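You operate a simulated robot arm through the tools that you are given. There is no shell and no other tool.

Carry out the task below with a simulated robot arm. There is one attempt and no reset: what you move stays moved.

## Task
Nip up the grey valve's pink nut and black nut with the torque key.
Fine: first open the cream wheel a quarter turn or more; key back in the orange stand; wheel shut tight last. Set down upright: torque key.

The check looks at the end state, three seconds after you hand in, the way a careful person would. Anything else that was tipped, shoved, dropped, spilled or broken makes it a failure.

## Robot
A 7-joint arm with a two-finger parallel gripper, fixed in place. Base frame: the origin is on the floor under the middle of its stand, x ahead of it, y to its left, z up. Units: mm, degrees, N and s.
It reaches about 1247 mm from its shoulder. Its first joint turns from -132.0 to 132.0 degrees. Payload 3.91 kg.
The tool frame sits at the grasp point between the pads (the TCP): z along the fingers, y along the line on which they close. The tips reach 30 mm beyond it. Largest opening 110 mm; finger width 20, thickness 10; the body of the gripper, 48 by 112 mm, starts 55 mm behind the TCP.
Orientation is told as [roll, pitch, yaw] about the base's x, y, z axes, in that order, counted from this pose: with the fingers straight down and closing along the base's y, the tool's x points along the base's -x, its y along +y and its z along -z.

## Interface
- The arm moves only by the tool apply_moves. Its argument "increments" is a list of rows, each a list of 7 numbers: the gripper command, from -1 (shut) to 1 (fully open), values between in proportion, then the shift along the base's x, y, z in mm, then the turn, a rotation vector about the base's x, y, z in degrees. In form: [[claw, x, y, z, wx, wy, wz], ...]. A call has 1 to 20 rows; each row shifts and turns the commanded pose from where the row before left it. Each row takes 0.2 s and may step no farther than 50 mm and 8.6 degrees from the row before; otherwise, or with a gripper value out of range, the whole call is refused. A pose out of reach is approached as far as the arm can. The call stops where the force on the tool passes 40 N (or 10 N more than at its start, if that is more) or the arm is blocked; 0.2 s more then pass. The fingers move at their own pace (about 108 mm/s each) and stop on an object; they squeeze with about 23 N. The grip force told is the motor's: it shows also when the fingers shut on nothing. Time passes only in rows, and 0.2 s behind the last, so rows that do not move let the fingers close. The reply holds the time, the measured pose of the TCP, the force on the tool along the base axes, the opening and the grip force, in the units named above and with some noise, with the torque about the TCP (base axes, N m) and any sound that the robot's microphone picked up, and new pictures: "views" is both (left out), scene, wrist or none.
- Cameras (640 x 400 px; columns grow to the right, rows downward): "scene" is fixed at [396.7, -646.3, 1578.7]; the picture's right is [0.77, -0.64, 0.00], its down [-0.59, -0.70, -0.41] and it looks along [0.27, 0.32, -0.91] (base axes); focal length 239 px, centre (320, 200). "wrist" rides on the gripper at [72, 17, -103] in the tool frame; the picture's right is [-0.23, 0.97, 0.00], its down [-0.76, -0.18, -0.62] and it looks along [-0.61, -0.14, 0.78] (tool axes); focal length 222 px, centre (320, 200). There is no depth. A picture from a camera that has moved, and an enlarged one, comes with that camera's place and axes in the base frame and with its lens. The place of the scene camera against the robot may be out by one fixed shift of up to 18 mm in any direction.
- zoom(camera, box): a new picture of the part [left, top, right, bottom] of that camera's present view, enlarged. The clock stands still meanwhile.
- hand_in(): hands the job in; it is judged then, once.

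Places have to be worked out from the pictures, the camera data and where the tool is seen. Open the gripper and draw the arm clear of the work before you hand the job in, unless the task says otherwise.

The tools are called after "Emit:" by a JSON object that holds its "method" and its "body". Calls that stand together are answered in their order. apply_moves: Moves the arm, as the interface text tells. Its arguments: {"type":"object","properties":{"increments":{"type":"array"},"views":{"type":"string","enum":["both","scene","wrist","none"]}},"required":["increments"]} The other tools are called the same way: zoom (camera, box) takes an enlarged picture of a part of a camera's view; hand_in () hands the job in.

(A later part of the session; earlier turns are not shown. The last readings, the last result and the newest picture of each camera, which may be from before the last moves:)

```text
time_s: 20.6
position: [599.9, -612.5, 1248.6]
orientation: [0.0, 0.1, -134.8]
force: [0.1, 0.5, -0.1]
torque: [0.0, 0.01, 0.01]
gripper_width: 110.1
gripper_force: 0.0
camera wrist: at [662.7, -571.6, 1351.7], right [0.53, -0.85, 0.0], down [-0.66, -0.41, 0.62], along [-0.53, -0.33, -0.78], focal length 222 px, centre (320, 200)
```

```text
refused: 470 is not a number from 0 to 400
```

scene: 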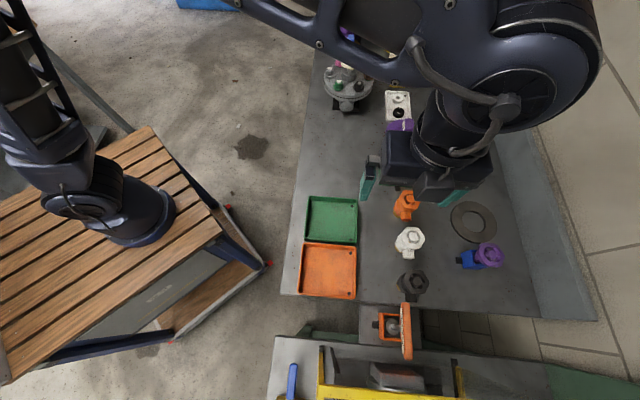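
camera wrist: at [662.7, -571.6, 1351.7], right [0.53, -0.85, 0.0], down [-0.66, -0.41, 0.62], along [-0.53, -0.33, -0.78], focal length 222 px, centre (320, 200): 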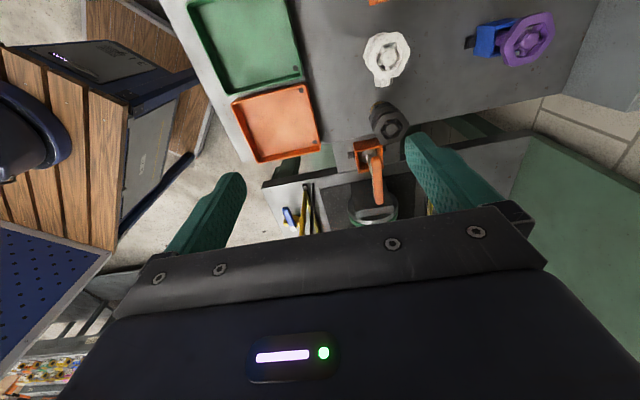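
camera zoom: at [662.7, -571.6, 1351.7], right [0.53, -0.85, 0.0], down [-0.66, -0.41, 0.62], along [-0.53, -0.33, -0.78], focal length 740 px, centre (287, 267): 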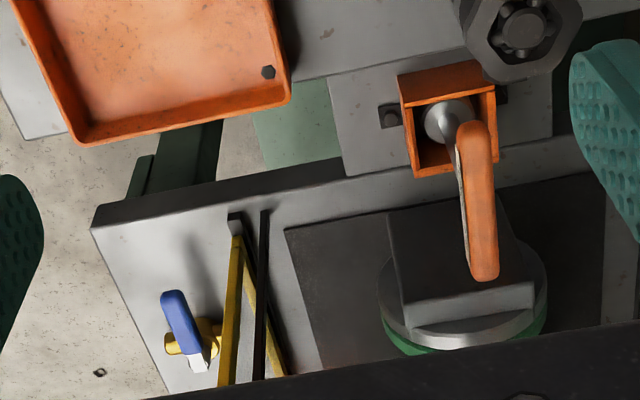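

Combining the first and current wrist views, the T-handle centre is near (513, -800, 984), its axis at 45° and diameter about 22 mm. The guard's front top bar lies about 80 mm behind it. I'll move directly above at z≈1130 and check alignment.

Emit:
{"method": "apply_moves", "body": {"increments": [[1, -17.3, -37.6, -10, 0, 0, 0], [1, -17.3, -37.6, -20, 0, 0, 0], [1, -17.3, -37.6, -28, 0, 0, 0], [1, -17.3, -37.6, -30, 0, 0, 0], [1, -17.4, -37.5, -30, 0, 0, 0], [1, 0, 0, 0, 0, 0, 0]]}}

Emit:
{"method": "zoom", "body": {"camera": "wrist", "box": [240, 40, 440, 240]}}

Emit:
{"method": "zoom", "body": {"camera": "scene", "box": [300, 240, 500, 400]}}

```text
refused: row 4 steps farther than a row can; nothing moved
```

```text
2.00 times, centred on (340, 140) of wrist
camera zoom: at [662.7, -571.6, 1351.7], right [0.53, -0.85, 0.0], down [-0.66, -0.41, 0.62], along [-0.53, -0.33, -0.78], focal length 444 px, centre (280, 320)
```

zoom: 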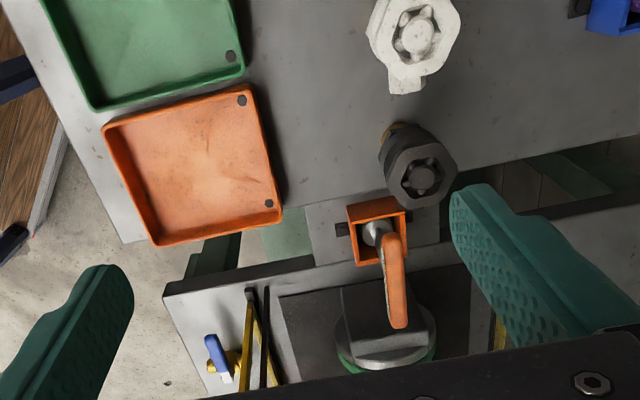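

```text
2.50 times, centred on (400, 320) of scene
camera zoom: at [396.7, -646.3, 1578.7], right [0.77, -0.64, 0.0], down [-0.59, -0.7, -0.41], along [0.27, 0.32, -0.91], focal length 597 px, centre (120, -100)
```

zoom: 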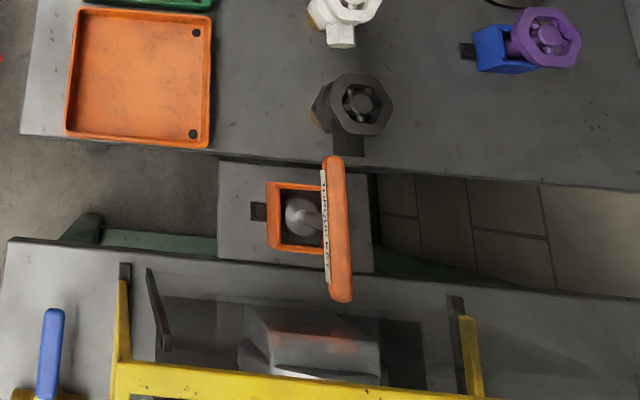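

One row was slightly too long, so I'll split it into smaller steps to reach the spot above the key.

Emit:
{"method": "apply_moves", "body": {"increments": [[1, -12.4, -26.8, -10, 0, 0, 0], [1, -12.4, -26.8, -15, 0, 0, 0], [1, -12.4, -26.8, -18, 0, 0, 0], [1, -12.4, -26.8, -18, 0, 0, 0], [1, -12.4, -26.8, -18, 0, 0, 0], [1, -12.4, -26.9, -19, 0, 0, 0], [1, -12.2, -26.9, -20, 0, 0, 0], [1, 0, 0, 0, 0, 0, 0]]}}

Emit:
{"method": "zoom", "body": {"camera": "wrist", "box": [220, 40, 420, 200]}}

Emit:
{"method": "zoom", "body": {"camera": "scene", "box": [300, 240, 500, 400]}}

```text
time_s: 22.4
position: [512.6, -799.7, 1133.4]
orientation: [0.1, 0.0, -134.8]
force: [0.2, -0.1, -0.6]
torque: [0.0, -0.01, -0.01]
gripper_width: 110.0
gripper_force: 0.0
camera wrist: at [575.5, -759.1, 1234.9], right [0.53, -0.85, 0.0], down [-0.66, -0.42, 0.62], along [-0.53, -0.33, -0.78], focal length 222 px, centre (320, 200)
```

scene: 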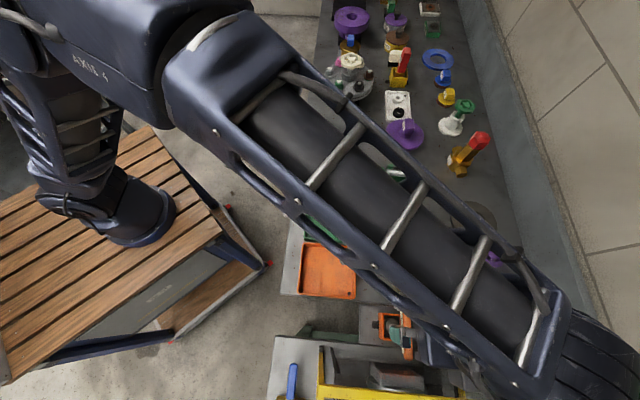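
wrist: 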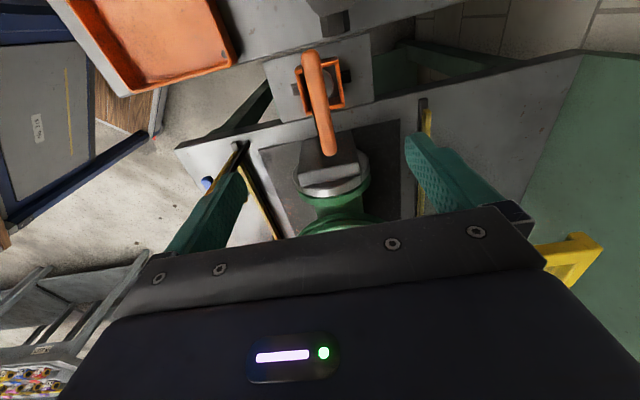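

```text
2.50 times, centred on (320, 120) of wrist
camera zoom: at [575.5, -759.1, 1234.9], right [0.53, -0.85, 0.0], down [-0.66, -0.42, 0.62], along [-0.53, -0.33, -0.78], focal length 555 px, centre (320, 400)
```

zoom: 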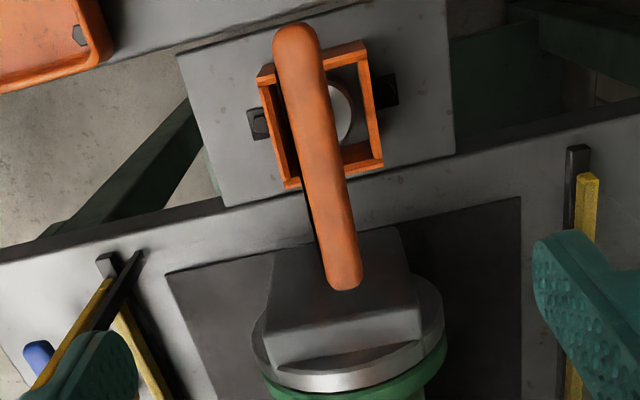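

```text
2.50 times, centred on (400, 320) of scene
camera zoom: at [396.7, -646.3, 1578.7], right [0.77, -0.64, 0.0], down [-0.59, -0.7, -0.41], along [0.27, 0.32, -0.91], focal length 597 px, centre (120, -100)
```

zoom: 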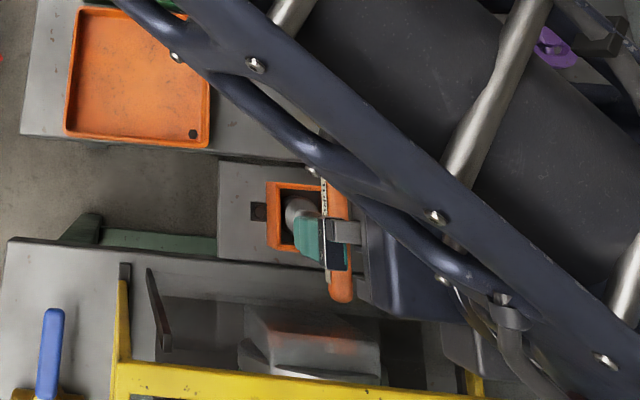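

The gripper sits right above the T-handle with fingers either side, closing line perpendicular to the handle. I'll descend to about z=1010 first and check.

Emit:
{"method": "apply_moves", "body": {"increments": [[1, 0.7, 0.4, -25, 0, 0, 0], [1, 0.7, 0.3, -25, 0, 0, 0], [1, 0, 0, -25, 0, 0, 0], [1, 0, 0, -25, 0, 0, 0], [1, 0, 0, -23, 0, 0, 0], [1, 0, 0, 0, 0, 0, 0]], "views": "wrist"}}

Emit:
{"method": "zoom", "body": {"camera": "wrist", "box": [180, 40, 460, 220]}}

```text
time_s: 23.8
position: [512.6, -800.4, 1007.8]
orientation: [0.0, 0.0, -134.8]
force: [-0.3, 0.9, -0.6]
torque: [0.04, -0.04, -0.01]
gripper_width: 109.8
gripper_force: 0.1
camera wrist: at [576.1, -759.0, 1111.1], right [0.53, -0.85, 0.0], down [-0.66, -0.41, 0.62], along [-0.53, -0.33, -0.78], focal length 222 px, centre (320, 200)
```

wrist: 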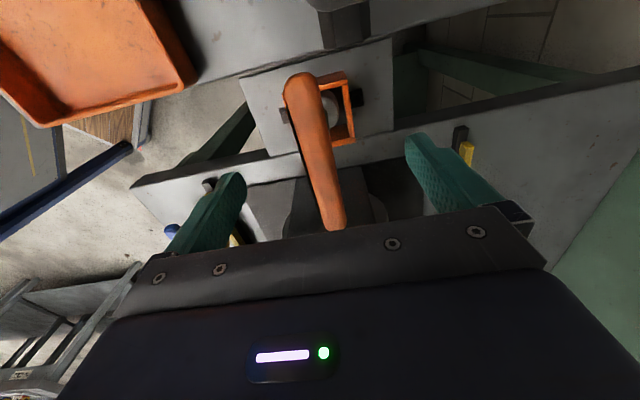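

```text
2.22 times, centred on (320, 130) of wrist
camera zoom: at [576.1, -759.0, 1111.1], right [0.53, -0.85, 0.0], down [-0.66, -0.41, 0.62], along [-0.53, -0.33, -0.78], focal length 494 px, centre (320, 356)
```

zoom: 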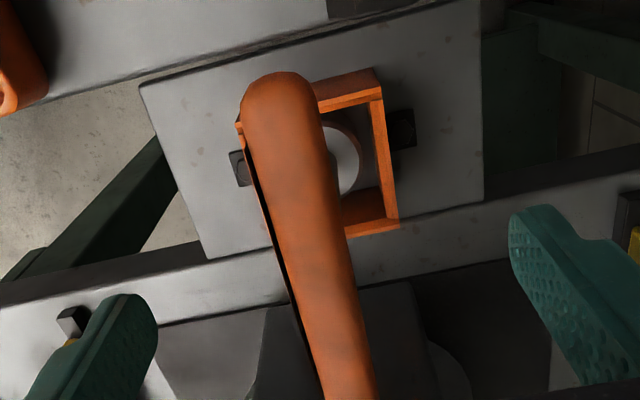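

The handle is centred between the fingers to within a couple of mm. I'll descend another 26 mm to z≈982 and close on the handle.

Emit:
{"method": "apply_moves", "body": {"increments": [[1, 0.4, 0.4, -13, 0, 0, 0], [1, 0, 0, -13, 0, 0, 0], [1, 0, 0, 0, 0, 0, 0], [0.2, 0, 0, 0, 0, 0, 0], [-0.3, 0, 0, 0, 0, 0, 0], [-1, 0, 0, 0, 0, 0, 0], [-1, 0, 0, 0, 0, 0, 0], [-1, 0, 0, 0, 0, 0, 0]], "views": "wrist"}}

Emit:
{"method": "zoom", "body": {"camera": "wrist", "box": [180, 40, 460, 220]}}

```text
time_s: 25.6
position: [515.0, -798.9, 982.0]
orientation: [0.0, 0.0, -134.8]
force: [1.0, -1.5, -0.4]
torque: [0.01, -0.05, 0.02]
gripper_width: 17.6
gripper_force: 22.8
camera wrist: at [577.6, -758.4, 1085.1], right [0.53, -0.85, 0.0], down [-0.66, -0.42, 0.62], along [-0.53, -0.33, -0.78], focal length 222 px, centre (320, 200)
```

wrist: 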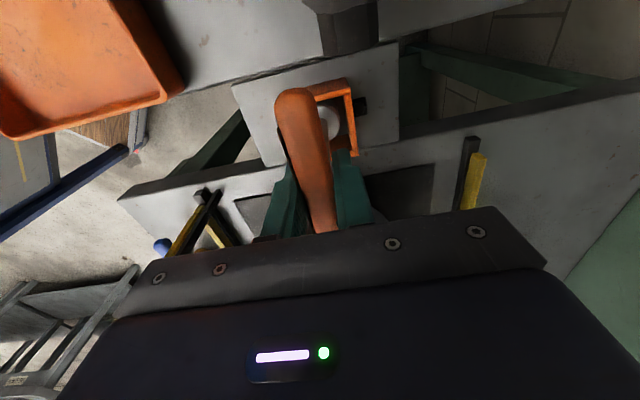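

```text
2.22 times, centred on (320, 130) of wrist
camera zoom: at [577.6, -758.4, 1085.1], right [0.53, -0.85, 0.0], down [-0.66, -0.42, 0.62], along [-0.53, -0.33, -0.78], focal length 494 px, centre (320, 356)
```

zoom: 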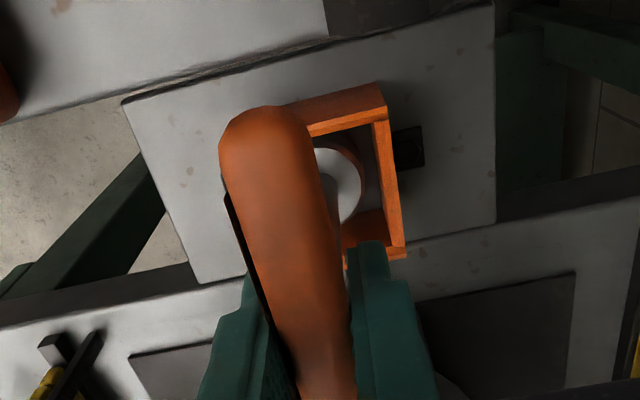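

The handle is gripped (17.6 mm, about 23 N). Lifting slowly to draw the key out of the stand while watching forces.

Emit:
{"method": "apply_moves", "body": {"increments": [[-1, 0, 0, 4, 0, 0, 0], [-1, 0, 0, 8, 0, 0, 0], [-1, 0, 0, 10, 0, 0, 0], [-1, 0, 0, 10, 0, 0, 0]], "views": "wrist"}}

Emit:
{"method": "zoom", "body": {"camera": "wrist", "box": [180, 40, 460, 220]}}

```text
time_s: 26.6
position: [515.0, -799.2, 1014.7]
orientation: [0.0, 0.0, -134.8]
force: [0.2, -1.2, -3.1]
torque: [0.02, -0.03, 0.01]
gripper_width: 18.0
gripper_force: 23.4
camera wrist: at [577.4, -758.4, 1116.7], right [0.53, -0.85, 0.0], down [-0.66, -0.42, 0.62], along [-0.53, -0.33, -0.78], focal length 222 px, centre (320, 200)
```

wrist: 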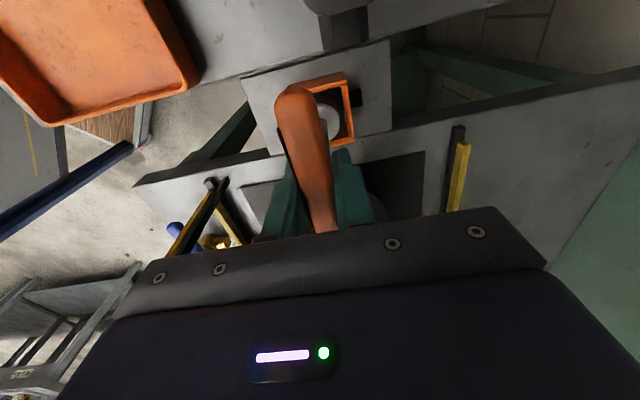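

```text
2.22 times, centred on (320, 130) of wrist
camera zoom: at [577.4, -758.4, 1116.7], right [0.53, -0.85, 0.0], down [-0.66, -0.42, 0.62], along [-0.53, -0.33, -0.78], focal length 494 px, centre (320, 356)
```

zoom: 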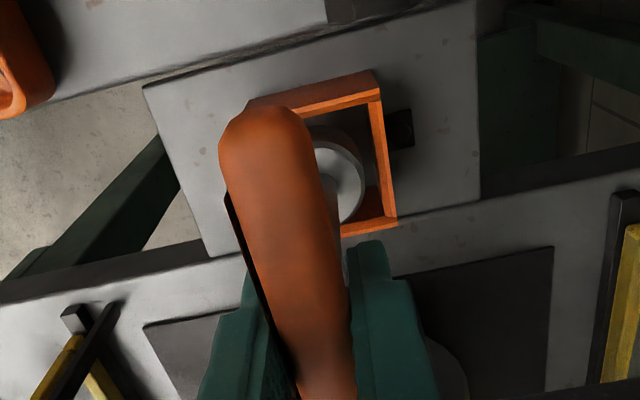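

The key is free (about 3 N of weight) and hanging straight. I'll lift it to z≈1230, well clear of the stand and neighbours, and look.

Emit:
{"method": "apply_moves", "body": {"increments": [[-1, 0, 0, 25, 0, 0, 0], [-1, 0, 0, 30, 0, 0, 0], [-1, 0, 0, 40, 0, 0, 0], [-1, 0, 0, 40, 0, 0, 0], [-1, 0, 0, 40, 0, 0, 0], [-1, 0, 0, 40, 0, 0, 0], [-1, 0, 0, 0, 0, 0, 0]]}}

Emit:
{"method": "zoom", "body": {"camera": "wrist", "box": [180, 40, 460, 220]}}

Emit:
{"method": "zoom", "body": {"camera": "scene", "box": [300, 240, 500, 400]}}

```text
time_s: 28.2
position: [514.0, -800.3, 1229.6]
orientation: [0.0, 0.0, -134.9]
force: [0.1, 0.8, -2.4]
torque: [0.05, -0.02, 0.0]
gripper_width: 17.7
gripper_force: 22.8
camera wrist: at [575.7, -758.6, 1332.7], right [0.53, -0.85, 0.0], down [-0.66, -0.42, 0.62], along [-0.53, -0.33, -0.78], focal length 222 px, centre (320, 200)
```

scene: 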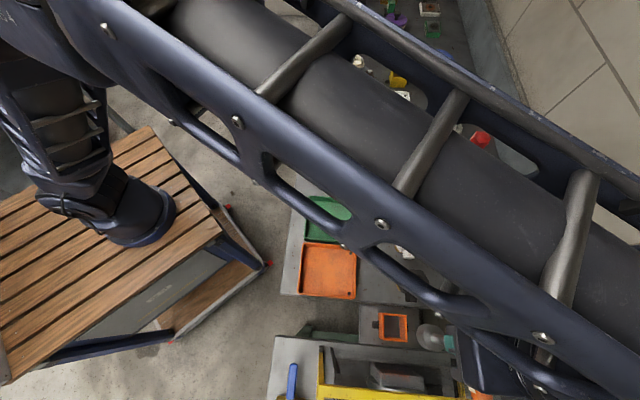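
wrist: 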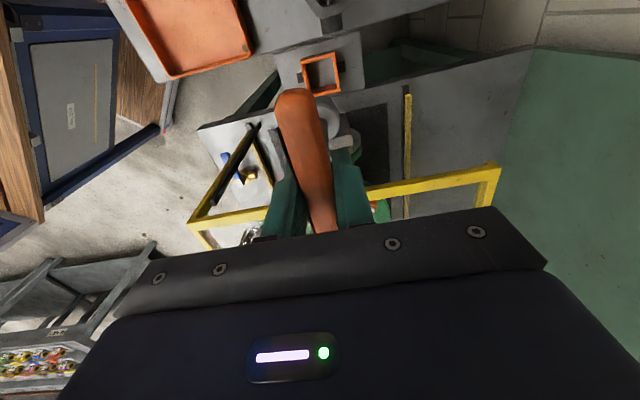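

```text
2.22 times, centred on (320, 130) of wrist
camera zoom: at [575.7, -758.6, 1332.7], right [0.53, -0.85, 0.0], down [-0.66, -0.42, 0.62], along [-0.53, -0.33, -0.78], focal length 494 px, centre (320, 356)
```

zoom: 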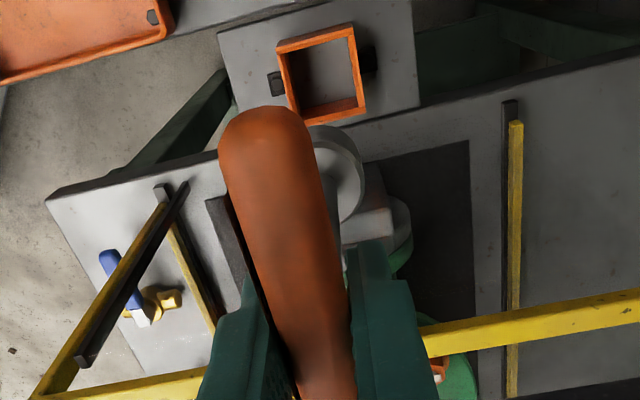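

```text
2.50 times, centred on (400, 320) of scene
camera zoom: at [396.7, -646.3, 1578.7], right [0.77, -0.64, 0.0], down [-0.59, -0.7, -0.41], along [0.27, 0.32, -0.91], focal length 597 px, centre (120, -100)
```

zoom: 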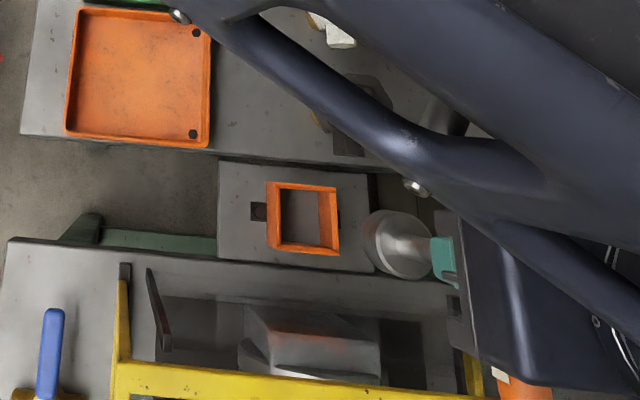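

The stand is empty and its centre reads about (516, -796), and the key hangs straight. I'll zoom on the socket to gauge its size.

Emit:
{"method": "zoom", "body": {"camera": "scene", "box": [410, 310, 460, 350]}}

Emit:
{"method": "zoom", "body": {"camera": "wrist", "box": [260, 60, 380, 160]}}

Emit:
{"method": "zoom", "body": {"camera": "scene", "box": [360, 290, 440, 350]}}

```text
10.00 times, centred on (435, 330) of scene
camera zoom: at [396.7, -646.3, 1578.7], right [0.77, -0.64, 0.0], down [-0.59, -0.7, -0.41], along [0.27, 0.32, -0.91], focal length 2390 px, centre (-830, -1100)
```

zoom: 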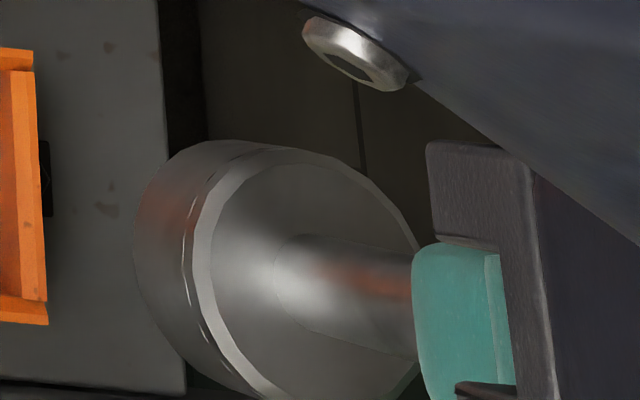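

```text
4.00 times, centred on (320, 110) of wrist
camera zoom: at [575.7, -758.6, 1332.7], right [0.53, -0.85, 0.0], down [-0.66, -0.42, 0.62], along [-0.53, -0.33, -0.78], focal length 888 px, centre (320, 560)
```

zoom: 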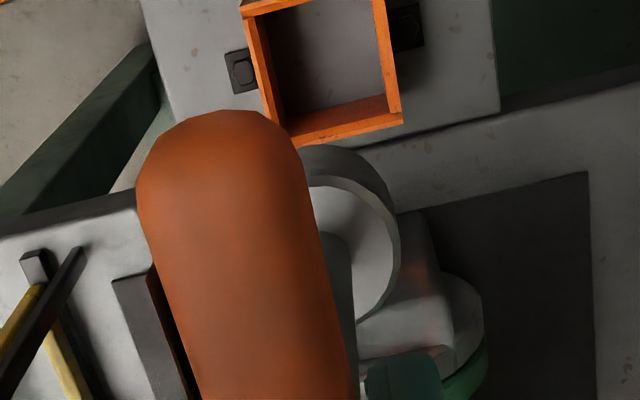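

```text
6.67 times, centred on (400, 320) of scene
camera zoom: at [396.7, -646.3, 1578.7], right [0.77, -0.64, 0.0], down [-0.59, -0.7, -0.41], along [0.27, 0.32, -0.91], focal length 1593 px, centre (-213, -600)
```

zoom: 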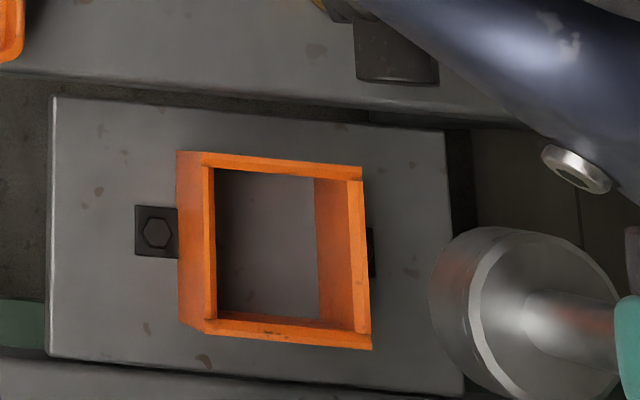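

The socket is about 40 mm across and fits between the wheel rim and the nuts with roughly 9 mm to spare. I'll carry the key high to above the pink nut, rotating +180° on the way so I have clockwise travel for tightening.

Emit:
{"method": "apply_moves", "body": {"increments": [[-1, 0, 0, 20, 0, 0, 0], [-1, 19, 29.9, 0, 0, 0, 7.5], [-1, 19, 29.9, 0, 0, 0, 7.5], [-1, 19, 29.9, 0, 0, 0, 7.5], [-1, 19, 29.9, 0, 0, 0, 7.5], [-1, 19, 29.9, 0, 0, 0, 7.5], [-1, 19, 29.9, 0, 0, 0, 7.5], [-1, 19, 29.9, 0, 0, 0, 7.5], [-1, 19, 29.9, 0, 0, 0, 7.5], [-1, 19, 29.9, 0, 0, 0, 7.5], [-1, 19, 29.9, 0, 0, 0, 7.5], [-1, 19, 29.9, 0, 0, 0, 7.5], [-1, 19, 29.9, 0, 0, 0, 7.5]]}}

```text
time_s: 31.0
position: [740.4, -441.3, 1249.1]
orientation: [0.0, 0.0, -44.8]
force: [-1.2, 0.4, -3.4]
torque: [0.06, -0.03, -0.01]
gripper_width: 17.8
gripper_force: 22.7
camera wrist: at [701.6, -376.9, 1352.2], right [0.85, 0.53, 0.0], down [0.42, -0.66, 0.62], along [0.33, -0.53, -0.78], focal length 222 px, centre (320, 200)
```

scene: 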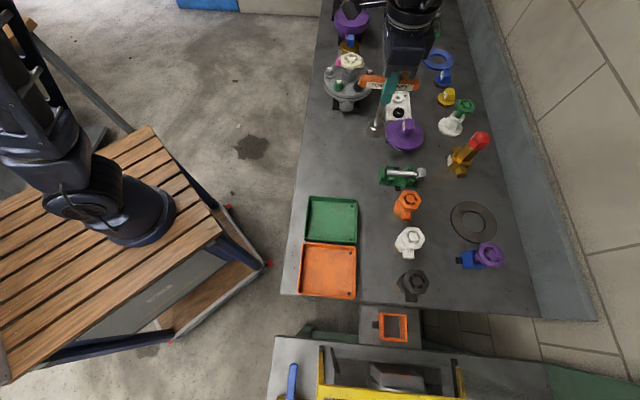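
wrist: 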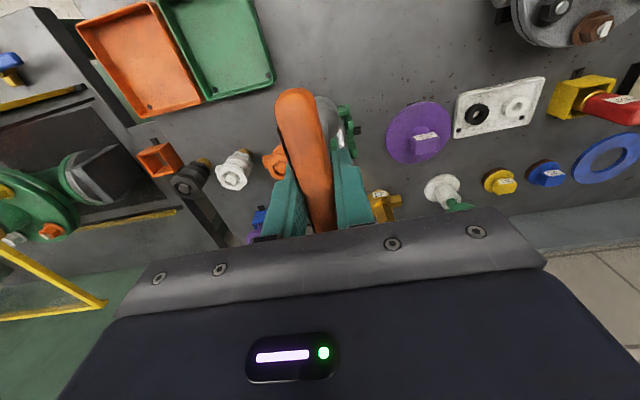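

The scene camera now has a clear side view of the key, so I'll zoom to measure its length and socket.

Emit:
{"method": "zoom", "body": {"camera": "scene", "box": [350, 60, 430, 140]}}

Emit:
{"method": "zoom", "body": {"camera": "scene", "box": [365, 110, 395, 140]}}

```text
5.00 times, centred on (390, 100) of scene
camera zoom: at [396.7, -646.3, 1578.7], right [0.77, -0.64, 0.0], down [-0.59, -0.7, -0.41], along [0.27, 0.32, -0.91], focal length 1195 px, centre (-30, 700)
```

zoom: 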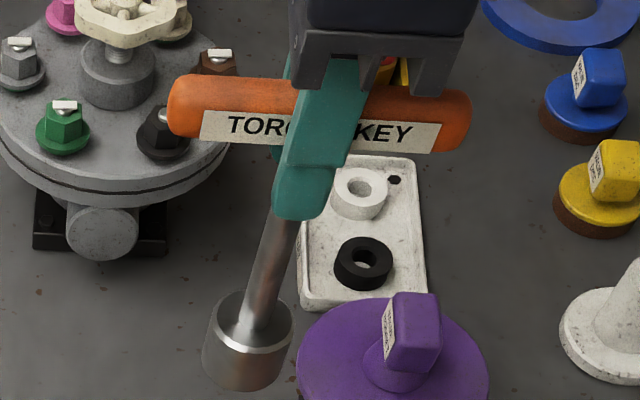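

```text
13.33 times, centred on (380, 125) of scene
camera zoom: at [396.7, -646.3, 1578.7], right [0.77, -0.64, 0.0], down [-0.59, -0.7, -0.41], along [0.27, 0.32, -0.91], focal length 3186 px, centre (-480, 1200)
```

zoom: 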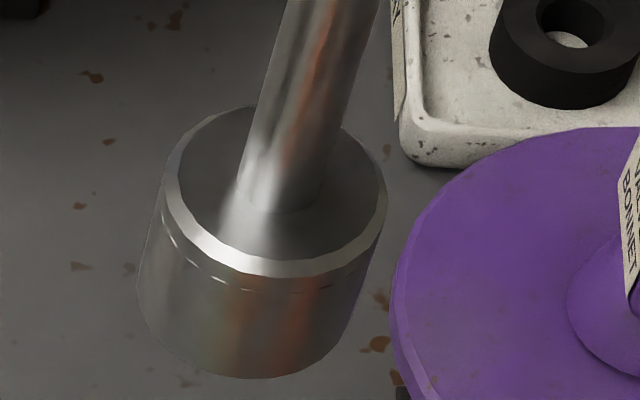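

The key measures roughly 130 mm from grip to socket bottom, with a 26 mm tall socket about 39 mm across. Continuing to above the pink nut.

Emit:
{"method": "apply_moves", "body": {"increments": [[-1, 19.17, 29.87, 0, 0, 0, 7.5], [-1, 19.17, 29.87, 0, 0, 0, 7.5], [-1, 19.17, 29.87, 0, 0, 0, 7.5], [-1, 19.17, 29.87, 0, 0, 0, 7.5], [-1, 19.17, 29.87, 0, 0, 0, 7.5], [-1, 19.17, 29.87, 0, 0, 0, 7.5], [-1, 19.17, 29.87, 0, 0, 0, 7.5], [-1, 19.17, 29.87, 0, 0, 0, 7.5], [-1, 19.17, 29.87, 0, 0, 0, 7.5], [-1, 19.17, 29.87, 0, 0, 0, 7.5], [-1, 19.17, 29.87, 0, 0, 0, 7.5], [-1, 19.17, 29.87, 0, 0, 0, 7.5], [-1, 0, 0, 0, 0, 0, 0]]}}

Emit:
{"method": "zoom", "body": {"camera": "scene", "box": [310, 20, 400, 110]}}

Emit:
{"method": "zoom", "body": {"camera": "wrist", "box": [220, 40, 420, 200]}}

```text
time_s: 33.8
position: [970.4, -78.8, 1247.5]
orientation: [0.0, 0.0, 45.4]
force: [-1.0, -0.8, -2.2]
torque: [-0.01, -0.01, 0.01]
gripper_width: 17.8
gripper_force: 22.7
camera wrist: at [906.6, -117.4, 1352.1], right [-0.53, 0.85, 0.0], down [0.66, 0.42, 0.62], along [0.53, 0.33, -0.78], focal length 222 px, centre (320, 200)
```

scene: 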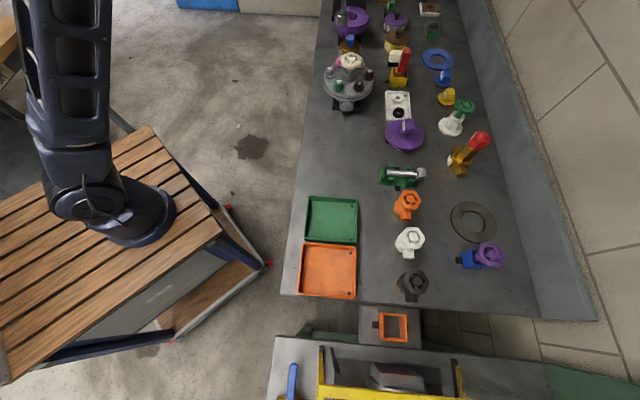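
wrist: 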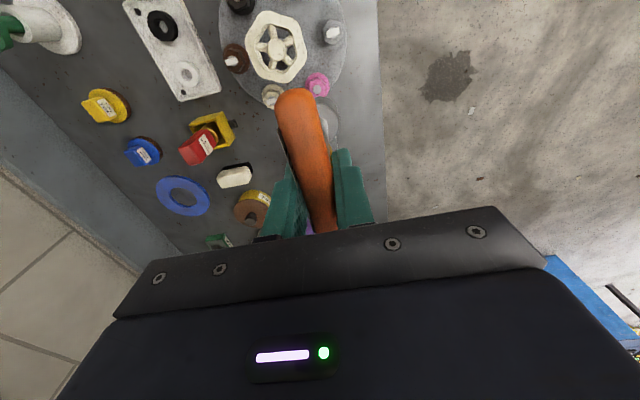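

```text
4.44 times, centred on (355, 65) of scene
camera zoom: at [396.7, -646.3, 1578.7], right [0.77, -0.64, 0.0], down [-0.59, -0.7, -0.41], along [0.27, 0.32, -0.91], focal length 1062 px, centre (164, 800)
```

zoom: 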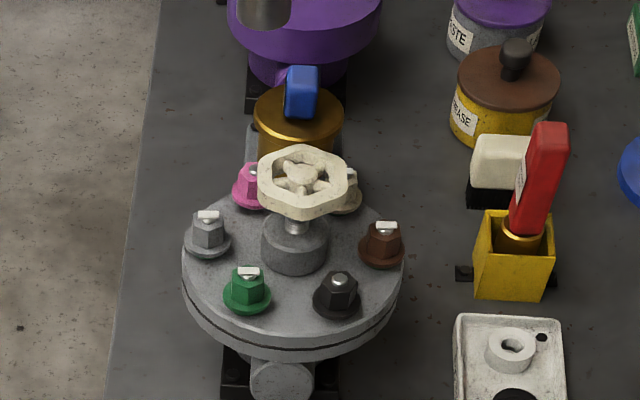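

```text
2.50 times, centred on (320, 120) of wrist
camera zoom: at [906.6, -117.4, 1352.1], right [-0.53, 0.85, 0.0], down [0.66, 0.42, 0.62], along [0.53, 0.33, -0.78], focal length 555 px, centre (320, 400)
```

zoom: 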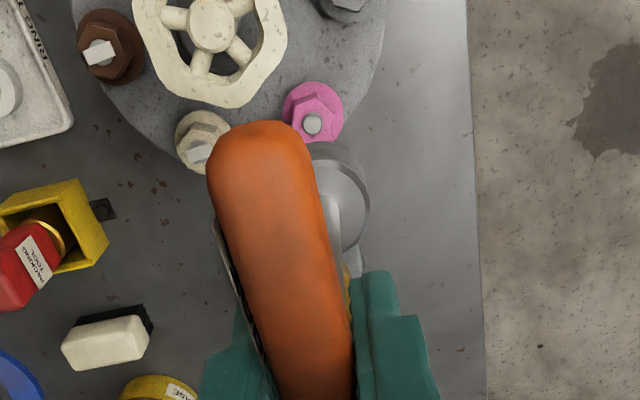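

The measured position is a few mm off what I commanded; I'll take a couple of idle rows to see if it's lag or noise.

Emit:
{"method": "apply_moves", "body": {"increments": [[-1, 0, 0, 0, 0, 0, 0], [-1, 0, 0, 0, 0, 0, 0]], "views": "none"}}

Emit:
{"method": "apply_moves", "body": {"increments": [[-1, 0, 0, 0, 0, 0, 0]], "views": "none"}}

```text
time_s: 34.4
position: [970.7, -79.1, 1247.7]
orientation: [0.1, 0.0, 45.1]
force: [0.1, 0.4, -2.9]
torque: [0.03, -0.01, 0.02]
gripper_width: 17.7
gripper_force: 23.2
```

```text
time_s: 34.8
position: [968.6, -78.6, 1248.6]
orientation: [-0.1, 0.0, 45.2]
force: [-0.1, -0.2, -2.1]
torque: [-0.03, -0.02, -0.03]
gripper_width: 18.0
gripper_force: 23.5
```

The steady reading is (970, -79). From the wrist image the pink nut sits about 4.5 mm off the projected tool axis, at about (972, -83). I'll zoom on both nuts for their hex orientation.

Emit:
{"method": "zoom", "body": {"camera": "wrist", "box": [300, 62, 340, 102]}}

Emit:
{"method": "zoom", "body": {"camera": "wrist", "box": [220, 0, 280, 30]}}

Emit:
{"method": "zoom", "body": {"camera": "scene", "box": [325, 55, 375, 95]}}

```text
10.00 times, centred on (320, 82) of wrist
camera zoom: at [906.4, -117.6, 1352.1], right [-0.53, 0.85, 0.0], down [0.66, 0.41, 0.62], along [0.53, 0.33, -0.78], focal length 2221 px, centre (320, 1380)
```

zoom: 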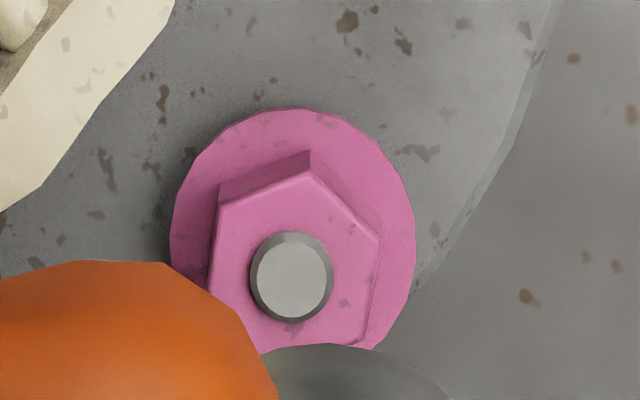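

```text
10.67 times, centred on (250, 15) of wrist
camera zoom: at [906.4, -117.6, 1352.1], right [-0.53, 0.85, 0.0], down [0.66, 0.41, 0.62], along [0.53, 0.33, -0.78], focal length 2369 px, centre (1067, 2173)
```

zoom: 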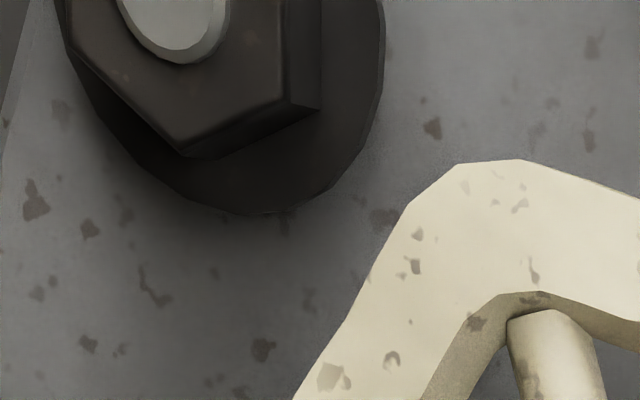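

```text
10.00 times, centred on (350, 75) of scene
camera zoom: at [396.7, -646.3, 1578.7], right [0.77, -0.64, 0.0], down [-0.59, -0.7, -0.41], along [0.27, 0.32, -0.91], focal length 2390 px, centre (20, 1450)
```

zoom: 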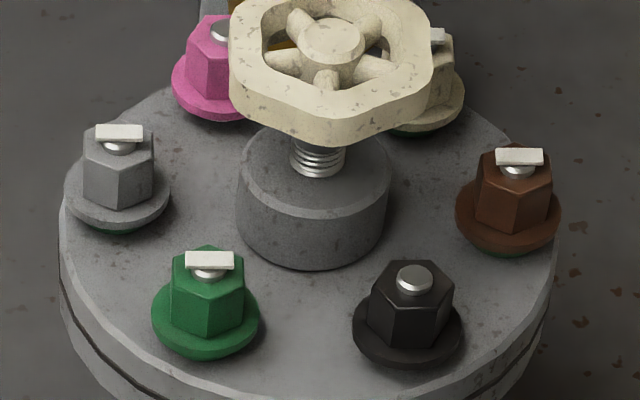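

Both loose nuts have hex edges at about 20° mod 60°. I'll position the key over the pink nut (TCP ≈ (973, -82), allowing a ~1.5 mm shaft offset), turn +5° and descend to about 20 mm above the nut to check alignment.

Emit:
{"method": "apply_moves", "body": {"increments": [[-1, 1.6, -1.6, -10, 0, 0, 2.5], [-1, 1.6, -1.6, -15, 0, 0, 2.5], [-1, 0, 0, -20, 0, 0, 0], [-1, 0, 0, -20, 0, 0, 0], [-1, 0, 0, -18, 0, 0, 0], [-1, 0, 0, 0, 0, 0, 0]]}}

Emit:
{"method": "zoom", "body": {"camera": "scene", "box": [325, 35, 375, 75]}}

Emit:
{"method": "zoom", "body": {"camera": "wrist", "box": [260, 60, 380, 160]}}

```text
time_s: 36.2
position: [975.3, -84.2, 1165.6]
orientation: [0.1, 0.0, 50.1]
force: [-0.5, 0.2, -1.8]
torque: [-0.03, 0.01, -0.01]
gripper_width: 18.0
gripper_force: 23.1
camera wrist: at [916.2, -127.3, 1268.6], right [-0.6, 0.8, 0.0], down [0.62, 0.47, 0.62], along [0.5, 0.38, -0.78], focal length 222 px, centre (320, 200)
```

scene: 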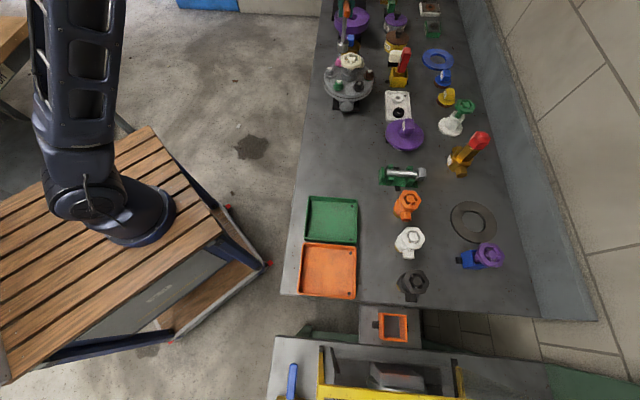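
wrist: 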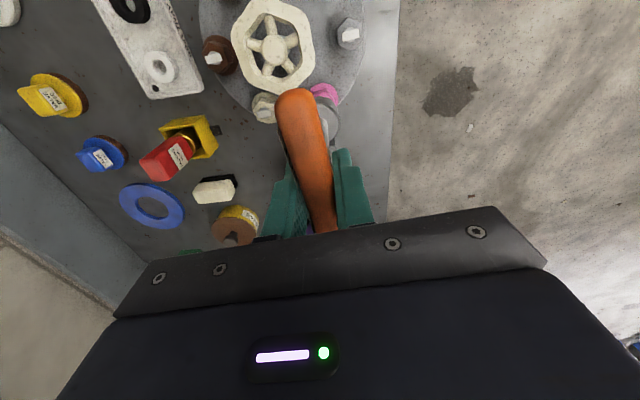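

```text
10.00 times, centred on (350, 55) of scene
camera zoom: at [396.7, -646.3, 1578.7], right [0.77, -0.64, 0.0], down [-0.59, -0.7, -0.41], along [0.27, 0.32, -0.91], focal length 2390 px, centre (20, 1650)
```

zoom: 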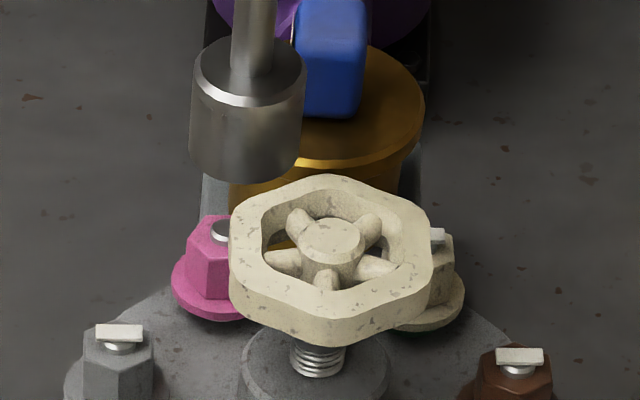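

```text
4.00 times, centred on (320, 110) of wrist
camera zoom: at [916.2, -127.3, 1268.6], right [-0.6, 0.8, 0.0], down [0.62, 0.47, 0.62], along [0.5, 0.38, -0.78], focal length 888 px, centre (320, 560)
```

zoom: 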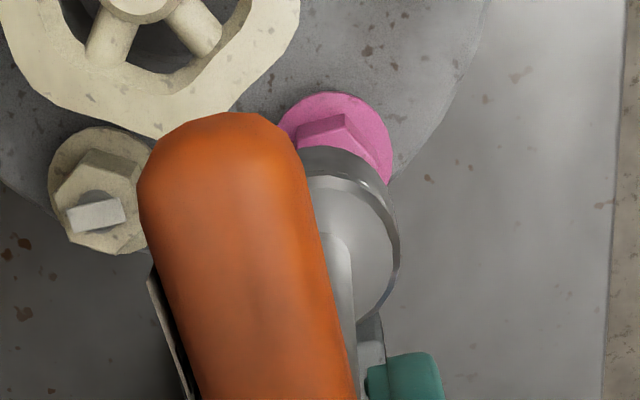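

The scene view shows the key axis about 3 mm too far along the picture's right, matching the measured overshoot. I'll zoom in on the wrist view to pin down the other direction.

Emit:
{"method": "zoom", "body": {"camera": "wrist", "box": [305, 75, 355, 115]}}

Emit:
{"method": "zoom", "body": {"camera": "scene", "box": [330, 35, 360, 65]}}

```text
10.00 times, centred on (330, 95) of wrist
camera zoom: at [916.2, -127.3, 1268.6], right [-0.6, 0.8, 0.0], down [0.62, 0.47, 0.62], along [0.5, 0.38, -0.78], focal length 2221 px, centre (220, 1250)
```

zoom: 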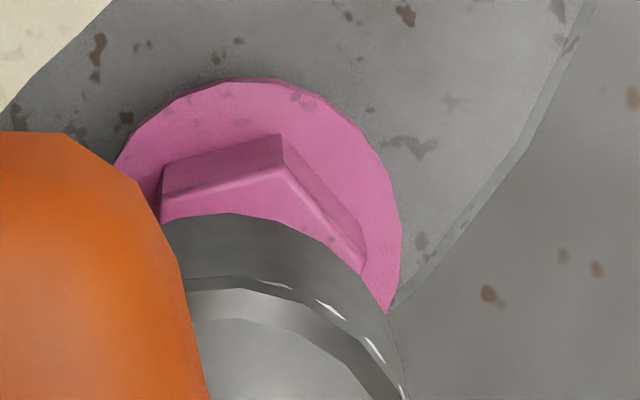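

```text
13.33 times, centred on (345, 50) of scene
camera zoom: at [396.7, -646.3, 1578.7], right [0.77, -0.64, 0.0], down [-0.59, -0.7, -0.41], along [0.27, 0.32, -0.91], focal length 3186 px, centre (-13, 2200)
```

zoom: 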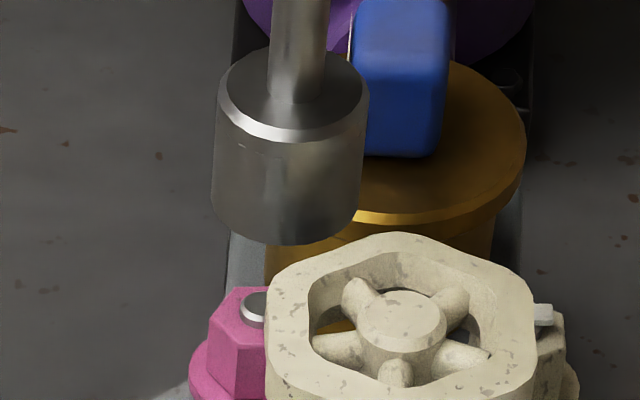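

Averaging the views, the socket should shift about (-3.5, +1.6) mm. I'll make that correction and re-check in the scene view before descending.

Emit:
{"method": "apply_moves", "body": {"increments": [[-1, -3.5, 1.6, 0, 0, 0, 0], [-1, 0, 0, 0, 0, 0, 0], [-1, 0, 0, 0, 0, 0, 0]], "views": "none"}}

Emit:
{"method": "zoom", "body": {"camera": "scene", "box": [330, 35, 360, 65]}}

Emit:
{"method": "zoom", "body": {"camera": "wrist", "box": [305, 75, 355, 115]}}

```text
time_s: 37.0
position: [971.9, -83.2, 1165.3]
orientation: [0.0, 0.0, 50.2]
force: [0.6, 0.4, -1.8]
torque: [-0.01, -0.02, 0.01]
gripper_width: 18.0
gripper_force: 23.1
```

```text
13.33 times, centred on (345, 50) of scene
camera zoom: at [396.7, -646.3, 1578.7], right [0.77, -0.64, 0.0], down [-0.59, -0.7, -0.41], along [0.27, 0.32, -0.91], focal length 3186 px, centre (-13, 2200)
```

zoom: 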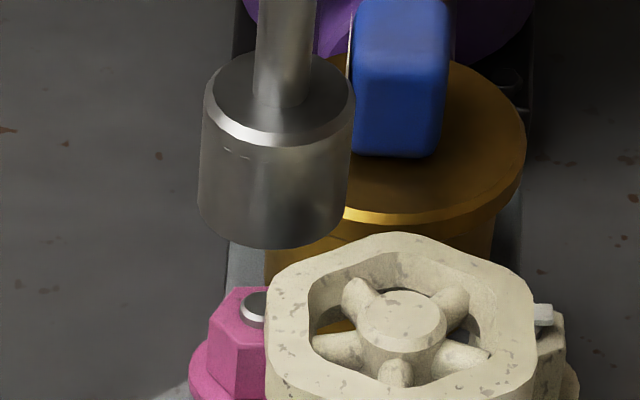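

```text
10.00 times, centred on (330, 95) of wrist
camera zoom: at [912.9, -126.0, 1268.3], right [-0.6, 0.8, 0.0], down [0.62, 0.47, 0.62], along [0.5, 0.38, -0.78], focal length 2221 px, centre (220, 1250)
```

zoom: 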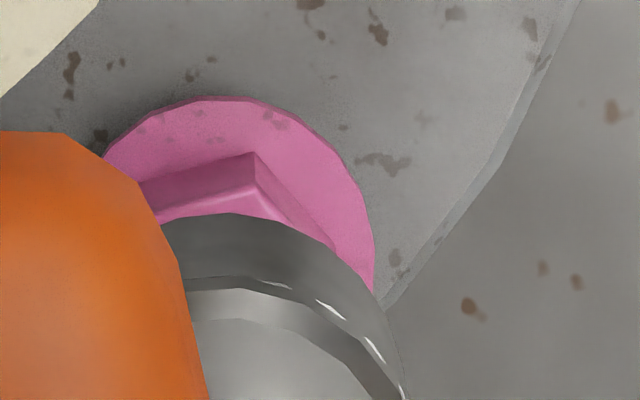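

Laterally (scene) the key now lines up with the stud. The wrist view with exact camera geometry suggests about 2 mm further back in depth. I'll zoom deeper to confirm both.

Emit:
{"method": "zoom", "body": {"camera": "scene", "box": [333, 44, 357, 66]}}

Emit:
{"method": "zoom", "body": {"camera": "wrist", "box": [300, 75, 350, 135]}}

```text
16.00 times, centred on (345, 55) of scene
camera zoom: at [396.7, -646.3, 1578.7], right [0.77, -0.64, 0.0], down [-0.59, -0.7, -0.41], along [0.27, 0.32, -0.91], focal length 3823 px, centre (-80, 2520)
```

zoom: 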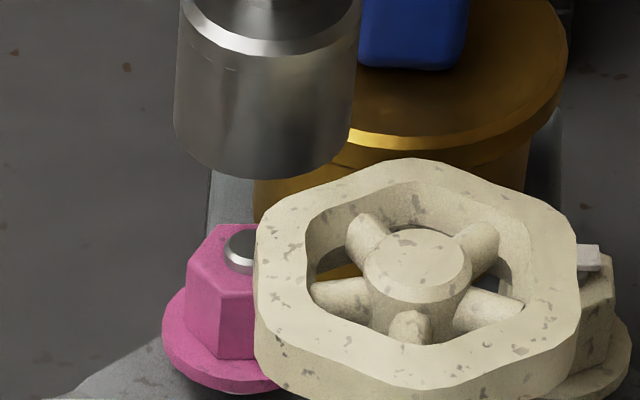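

```text
6.67 times, centred on (325, 105) of wrist
camera zoom: at [912.9, -126.0, 1268.3], right [-0.6, 0.8, 0.0], down [0.62, 0.47, 0.62], along [0.5, 0.38, -0.78], focal length 1481 px, centre (287, 833)
```

zoom: 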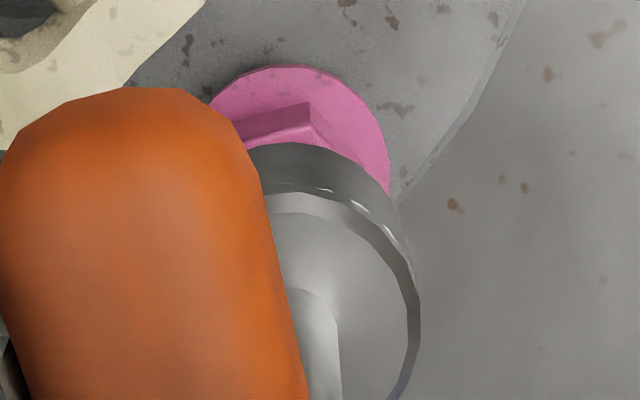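

Combined estimate: shift (-1.9, -0.7) mm to centre the socket. Then I'll lower gently toward first contact, watching forces.

Emit:
{"method": "apply_moves", "body": {"increments": [[-1, -1.9, -0.7, 0, 0, 0, 0], [-1, 0, 0, -6, 0, 0, 0], [-1, 0, 0, -6, 0, 0, 0], [-1, 0, 0, -4, 0, 0, 0], [-1, 0, 0, -4, 0, 0, 0], [-1, 0, 0, 0, 0, 0, 0]], "views": "wrist"}}

Emit:
{"method": "zoom", "body": {"camera": "scene", "box": [333, 44, 357, 66]}}

```text
time_s: 38.4
position: [971.1, -83.8, 1145.3]
orientation: [0.0, 0.0, 50.2]
force: [-0.4, -0.1, -2.9]
torque: [0.01, -0.02, -0.01]
gripper_width: 17.6
gripper_force: 23.3
camera wrist: at [910.9, -127.1, 1248.6], right [-0.6, 0.8, 0.0], down [0.62, 0.47, 0.62], along [0.5, 0.38, -0.78], focal length 222 px, centre (320, 200)
```

wrist: 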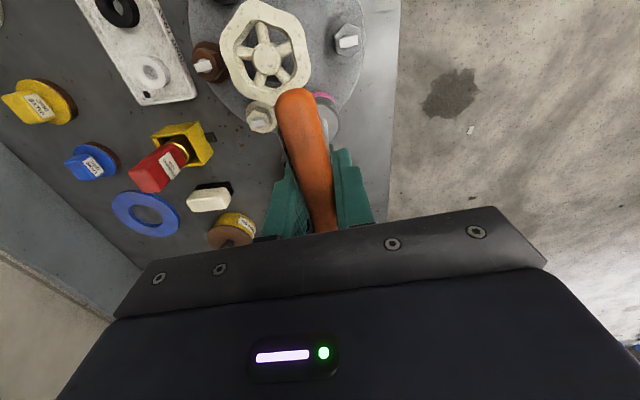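

```text
16.00 times, centred on (345, 55) of scene
camera zoom: at [396.7, -646.3, 1578.7], right [0.77, -0.64, 0.0], down [-0.59, -0.7, -0.41], along [0.27, 0.32, -0.91], focal length 3823 px, centre (-80, 2520)
```

zoom: 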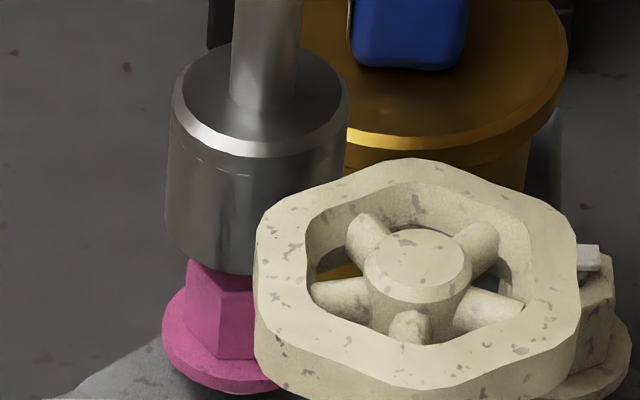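

The socket is centred over the pink nut in the scene view and there is no contact yet. Continuing down in small steps.

Emit:
{"method": "apply_moves", "body": {"increments": [[-1, 0, 0, -3, 0, 0, 0], [-1, 0, 0, -3, 0, 0, 0], [-1, 0, 0, -3, 0, 0, 0], [-1, 0, 0, -2, 0, 0, 0]], "views": "none"}}

```text
time_s: 39.4
position: [970.9, -84.0, 1133.1]
orientation: [0.1, 0.0, 50.1]
force: [-0.3, 1.3, -1.7]
torque: [0.04, 0.04, 0.02]
gripper_width: 18.0
gripper_force: 22.8
```

Emit:
{"method": "zoom", "body": {"camera": "scene", "box": [333, 44, 357, 66]}}

Emit:
{"method": "apply_moves", "body": {"increments": [[-1, 0, 0, -2, 0, 0, 0], [-1, 0, 0, -2, 0, 0, 0]], "views": "none"}}

```text
16.00 times, centred on (345, 55) of scene
camera zoom: at [396.7, -646.3, 1578.7], right [0.77, -0.64, 0.0], down [-0.59, -0.7, -0.41], along [0.27, 0.32, -0.91], focal length 3823 px, centre (-80, 2520)
```

zoom: 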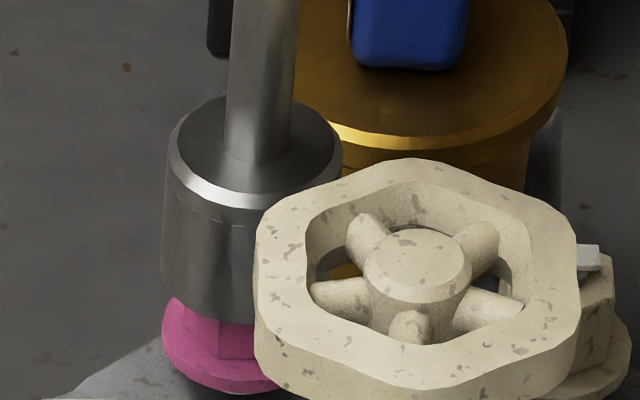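

```text
time_s: 40.0
position: [969.2, -84.4, 1130.4]
orientation: [0.0, 0.1, 50.2]
force: [0.2, 0.2, -1.9]
torque: [0.03, -0.13, -0.02]
gripper_width: 17.9
gripper_force: 23.0
```

No contact force yet and the socket appears to be slipping over the hex. Continuing gently.

Emit:
{"method": "apply_moves", "body": {"increments": [[-1, 0, 0, -2, 0, 0, 0], [-1, 0, 0, -2, 0, 0, 0], [-1, 0, 0, -2, 0, 0, 0]], "views": "none"}}

Emit:
{"method": "zoom", "body": {"camera": "scene", "box": [333, 44, 357, 66]}}

```text
time_s: 40.8
position: [971.3, -82.1, 1122.6]
orientation: [-0.1, 0.0, 50.2]
force: [-0.2, -0.4, -2.9]
torque: [0.02, -0.04, 0.0]
gripper_width: 17.9
gripper_force: 22.7
```

```text
16.00 times, centred on (345, 55) of scene
camera zoom: at [396.7, -646.3, 1578.7], right [0.77, -0.64, 0.0], down [-0.59, -0.7, -0.41], along [0.27, 0.32, -0.91], focal length 3823 px, centre (-80, 2520)
```

zoom: 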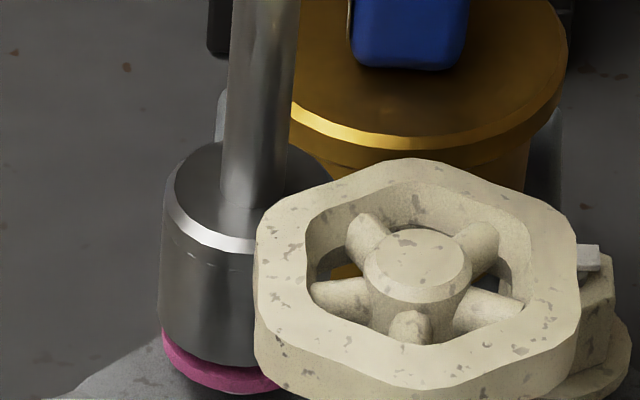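

The socket now covers the hex and is close to the nut's flange. A few more mm until I feel it seat.

Emit:
{"method": "apply_moves", "body": {"increments": [[-1, 0, 0, -2, 0, 0, 0], [-1, 0, 0, -2, 0, 0, 0]], "views": "none"}}

Emit:
{"method": "apply_moves", "body": {"increments": [[-1, 0, 0, -1.5, 0, 0, 0], [-1, 0, 0, 0, 0, 0, 0]], "views": "none"}}

Emit:
{"method": "zoom", "body": {"camera": "scene", "box": [333, 44, 357, 66]}}

```text
time_s: 41.4
position: [970.1, -83.3, 1121.0]
orientation: [0.0, 0.0, 50.2]
force: [-0.3, 0.1, -2.7]
torque: [-0.01, -0.07, 0.01]
gripper_width: 17.8
gripper_force: 22.9
```

```text
time_s: 42.0
position: [971.1, -83.4, 1120.2]
orientation: [-0.2, 0.0, 50.2]
force: [0.1, -3.1, 11.2]
torque: [-0.27, 0.2, -0.01]
gripper_width: 17.7
gripper_force: 23.1
```

```text
16.00 times, centred on (345, 55) of scene
camera zoom: at [396.7, -646.3, 1578.7], right [0.77, -0.64, 0.0], down [-0.59, -0.7, -0.41], along [0.27, 0.32, -0.91], focal length 3823 px, centre (-80, 2520)
```

zoom: 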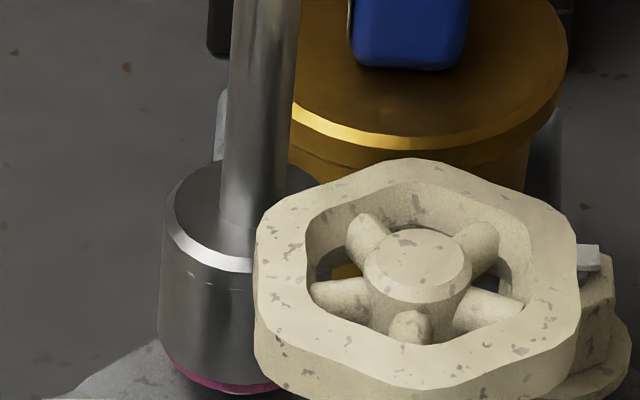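

Seated on the flange with about 11 N. I'll ease up half a millimetre and begin turning clockwise (-wz), watching torque and sound.

Emit:
{"method": "apply_moves", "body": {"increments": [[-1, 0, 0, 0.5, 0, 0, 0], [-1, 0, 0, 0, 0, 0, -3], [-1, 0, 0, 0, 0, 0, -3], [-1, 0, 0, 0, 0, 0, -3]], "views": "none"}}

```text
time_s: 43.0
position: [969.5, -83.3, 1120.0]
orientation: [-0.1, 0.0, 41.1]
force: [1.6, -2.3, 15.1]
torque: [-0.06, -0.06, 0.02]
gripper_width: 17.8
gripper_force: 22.6
```

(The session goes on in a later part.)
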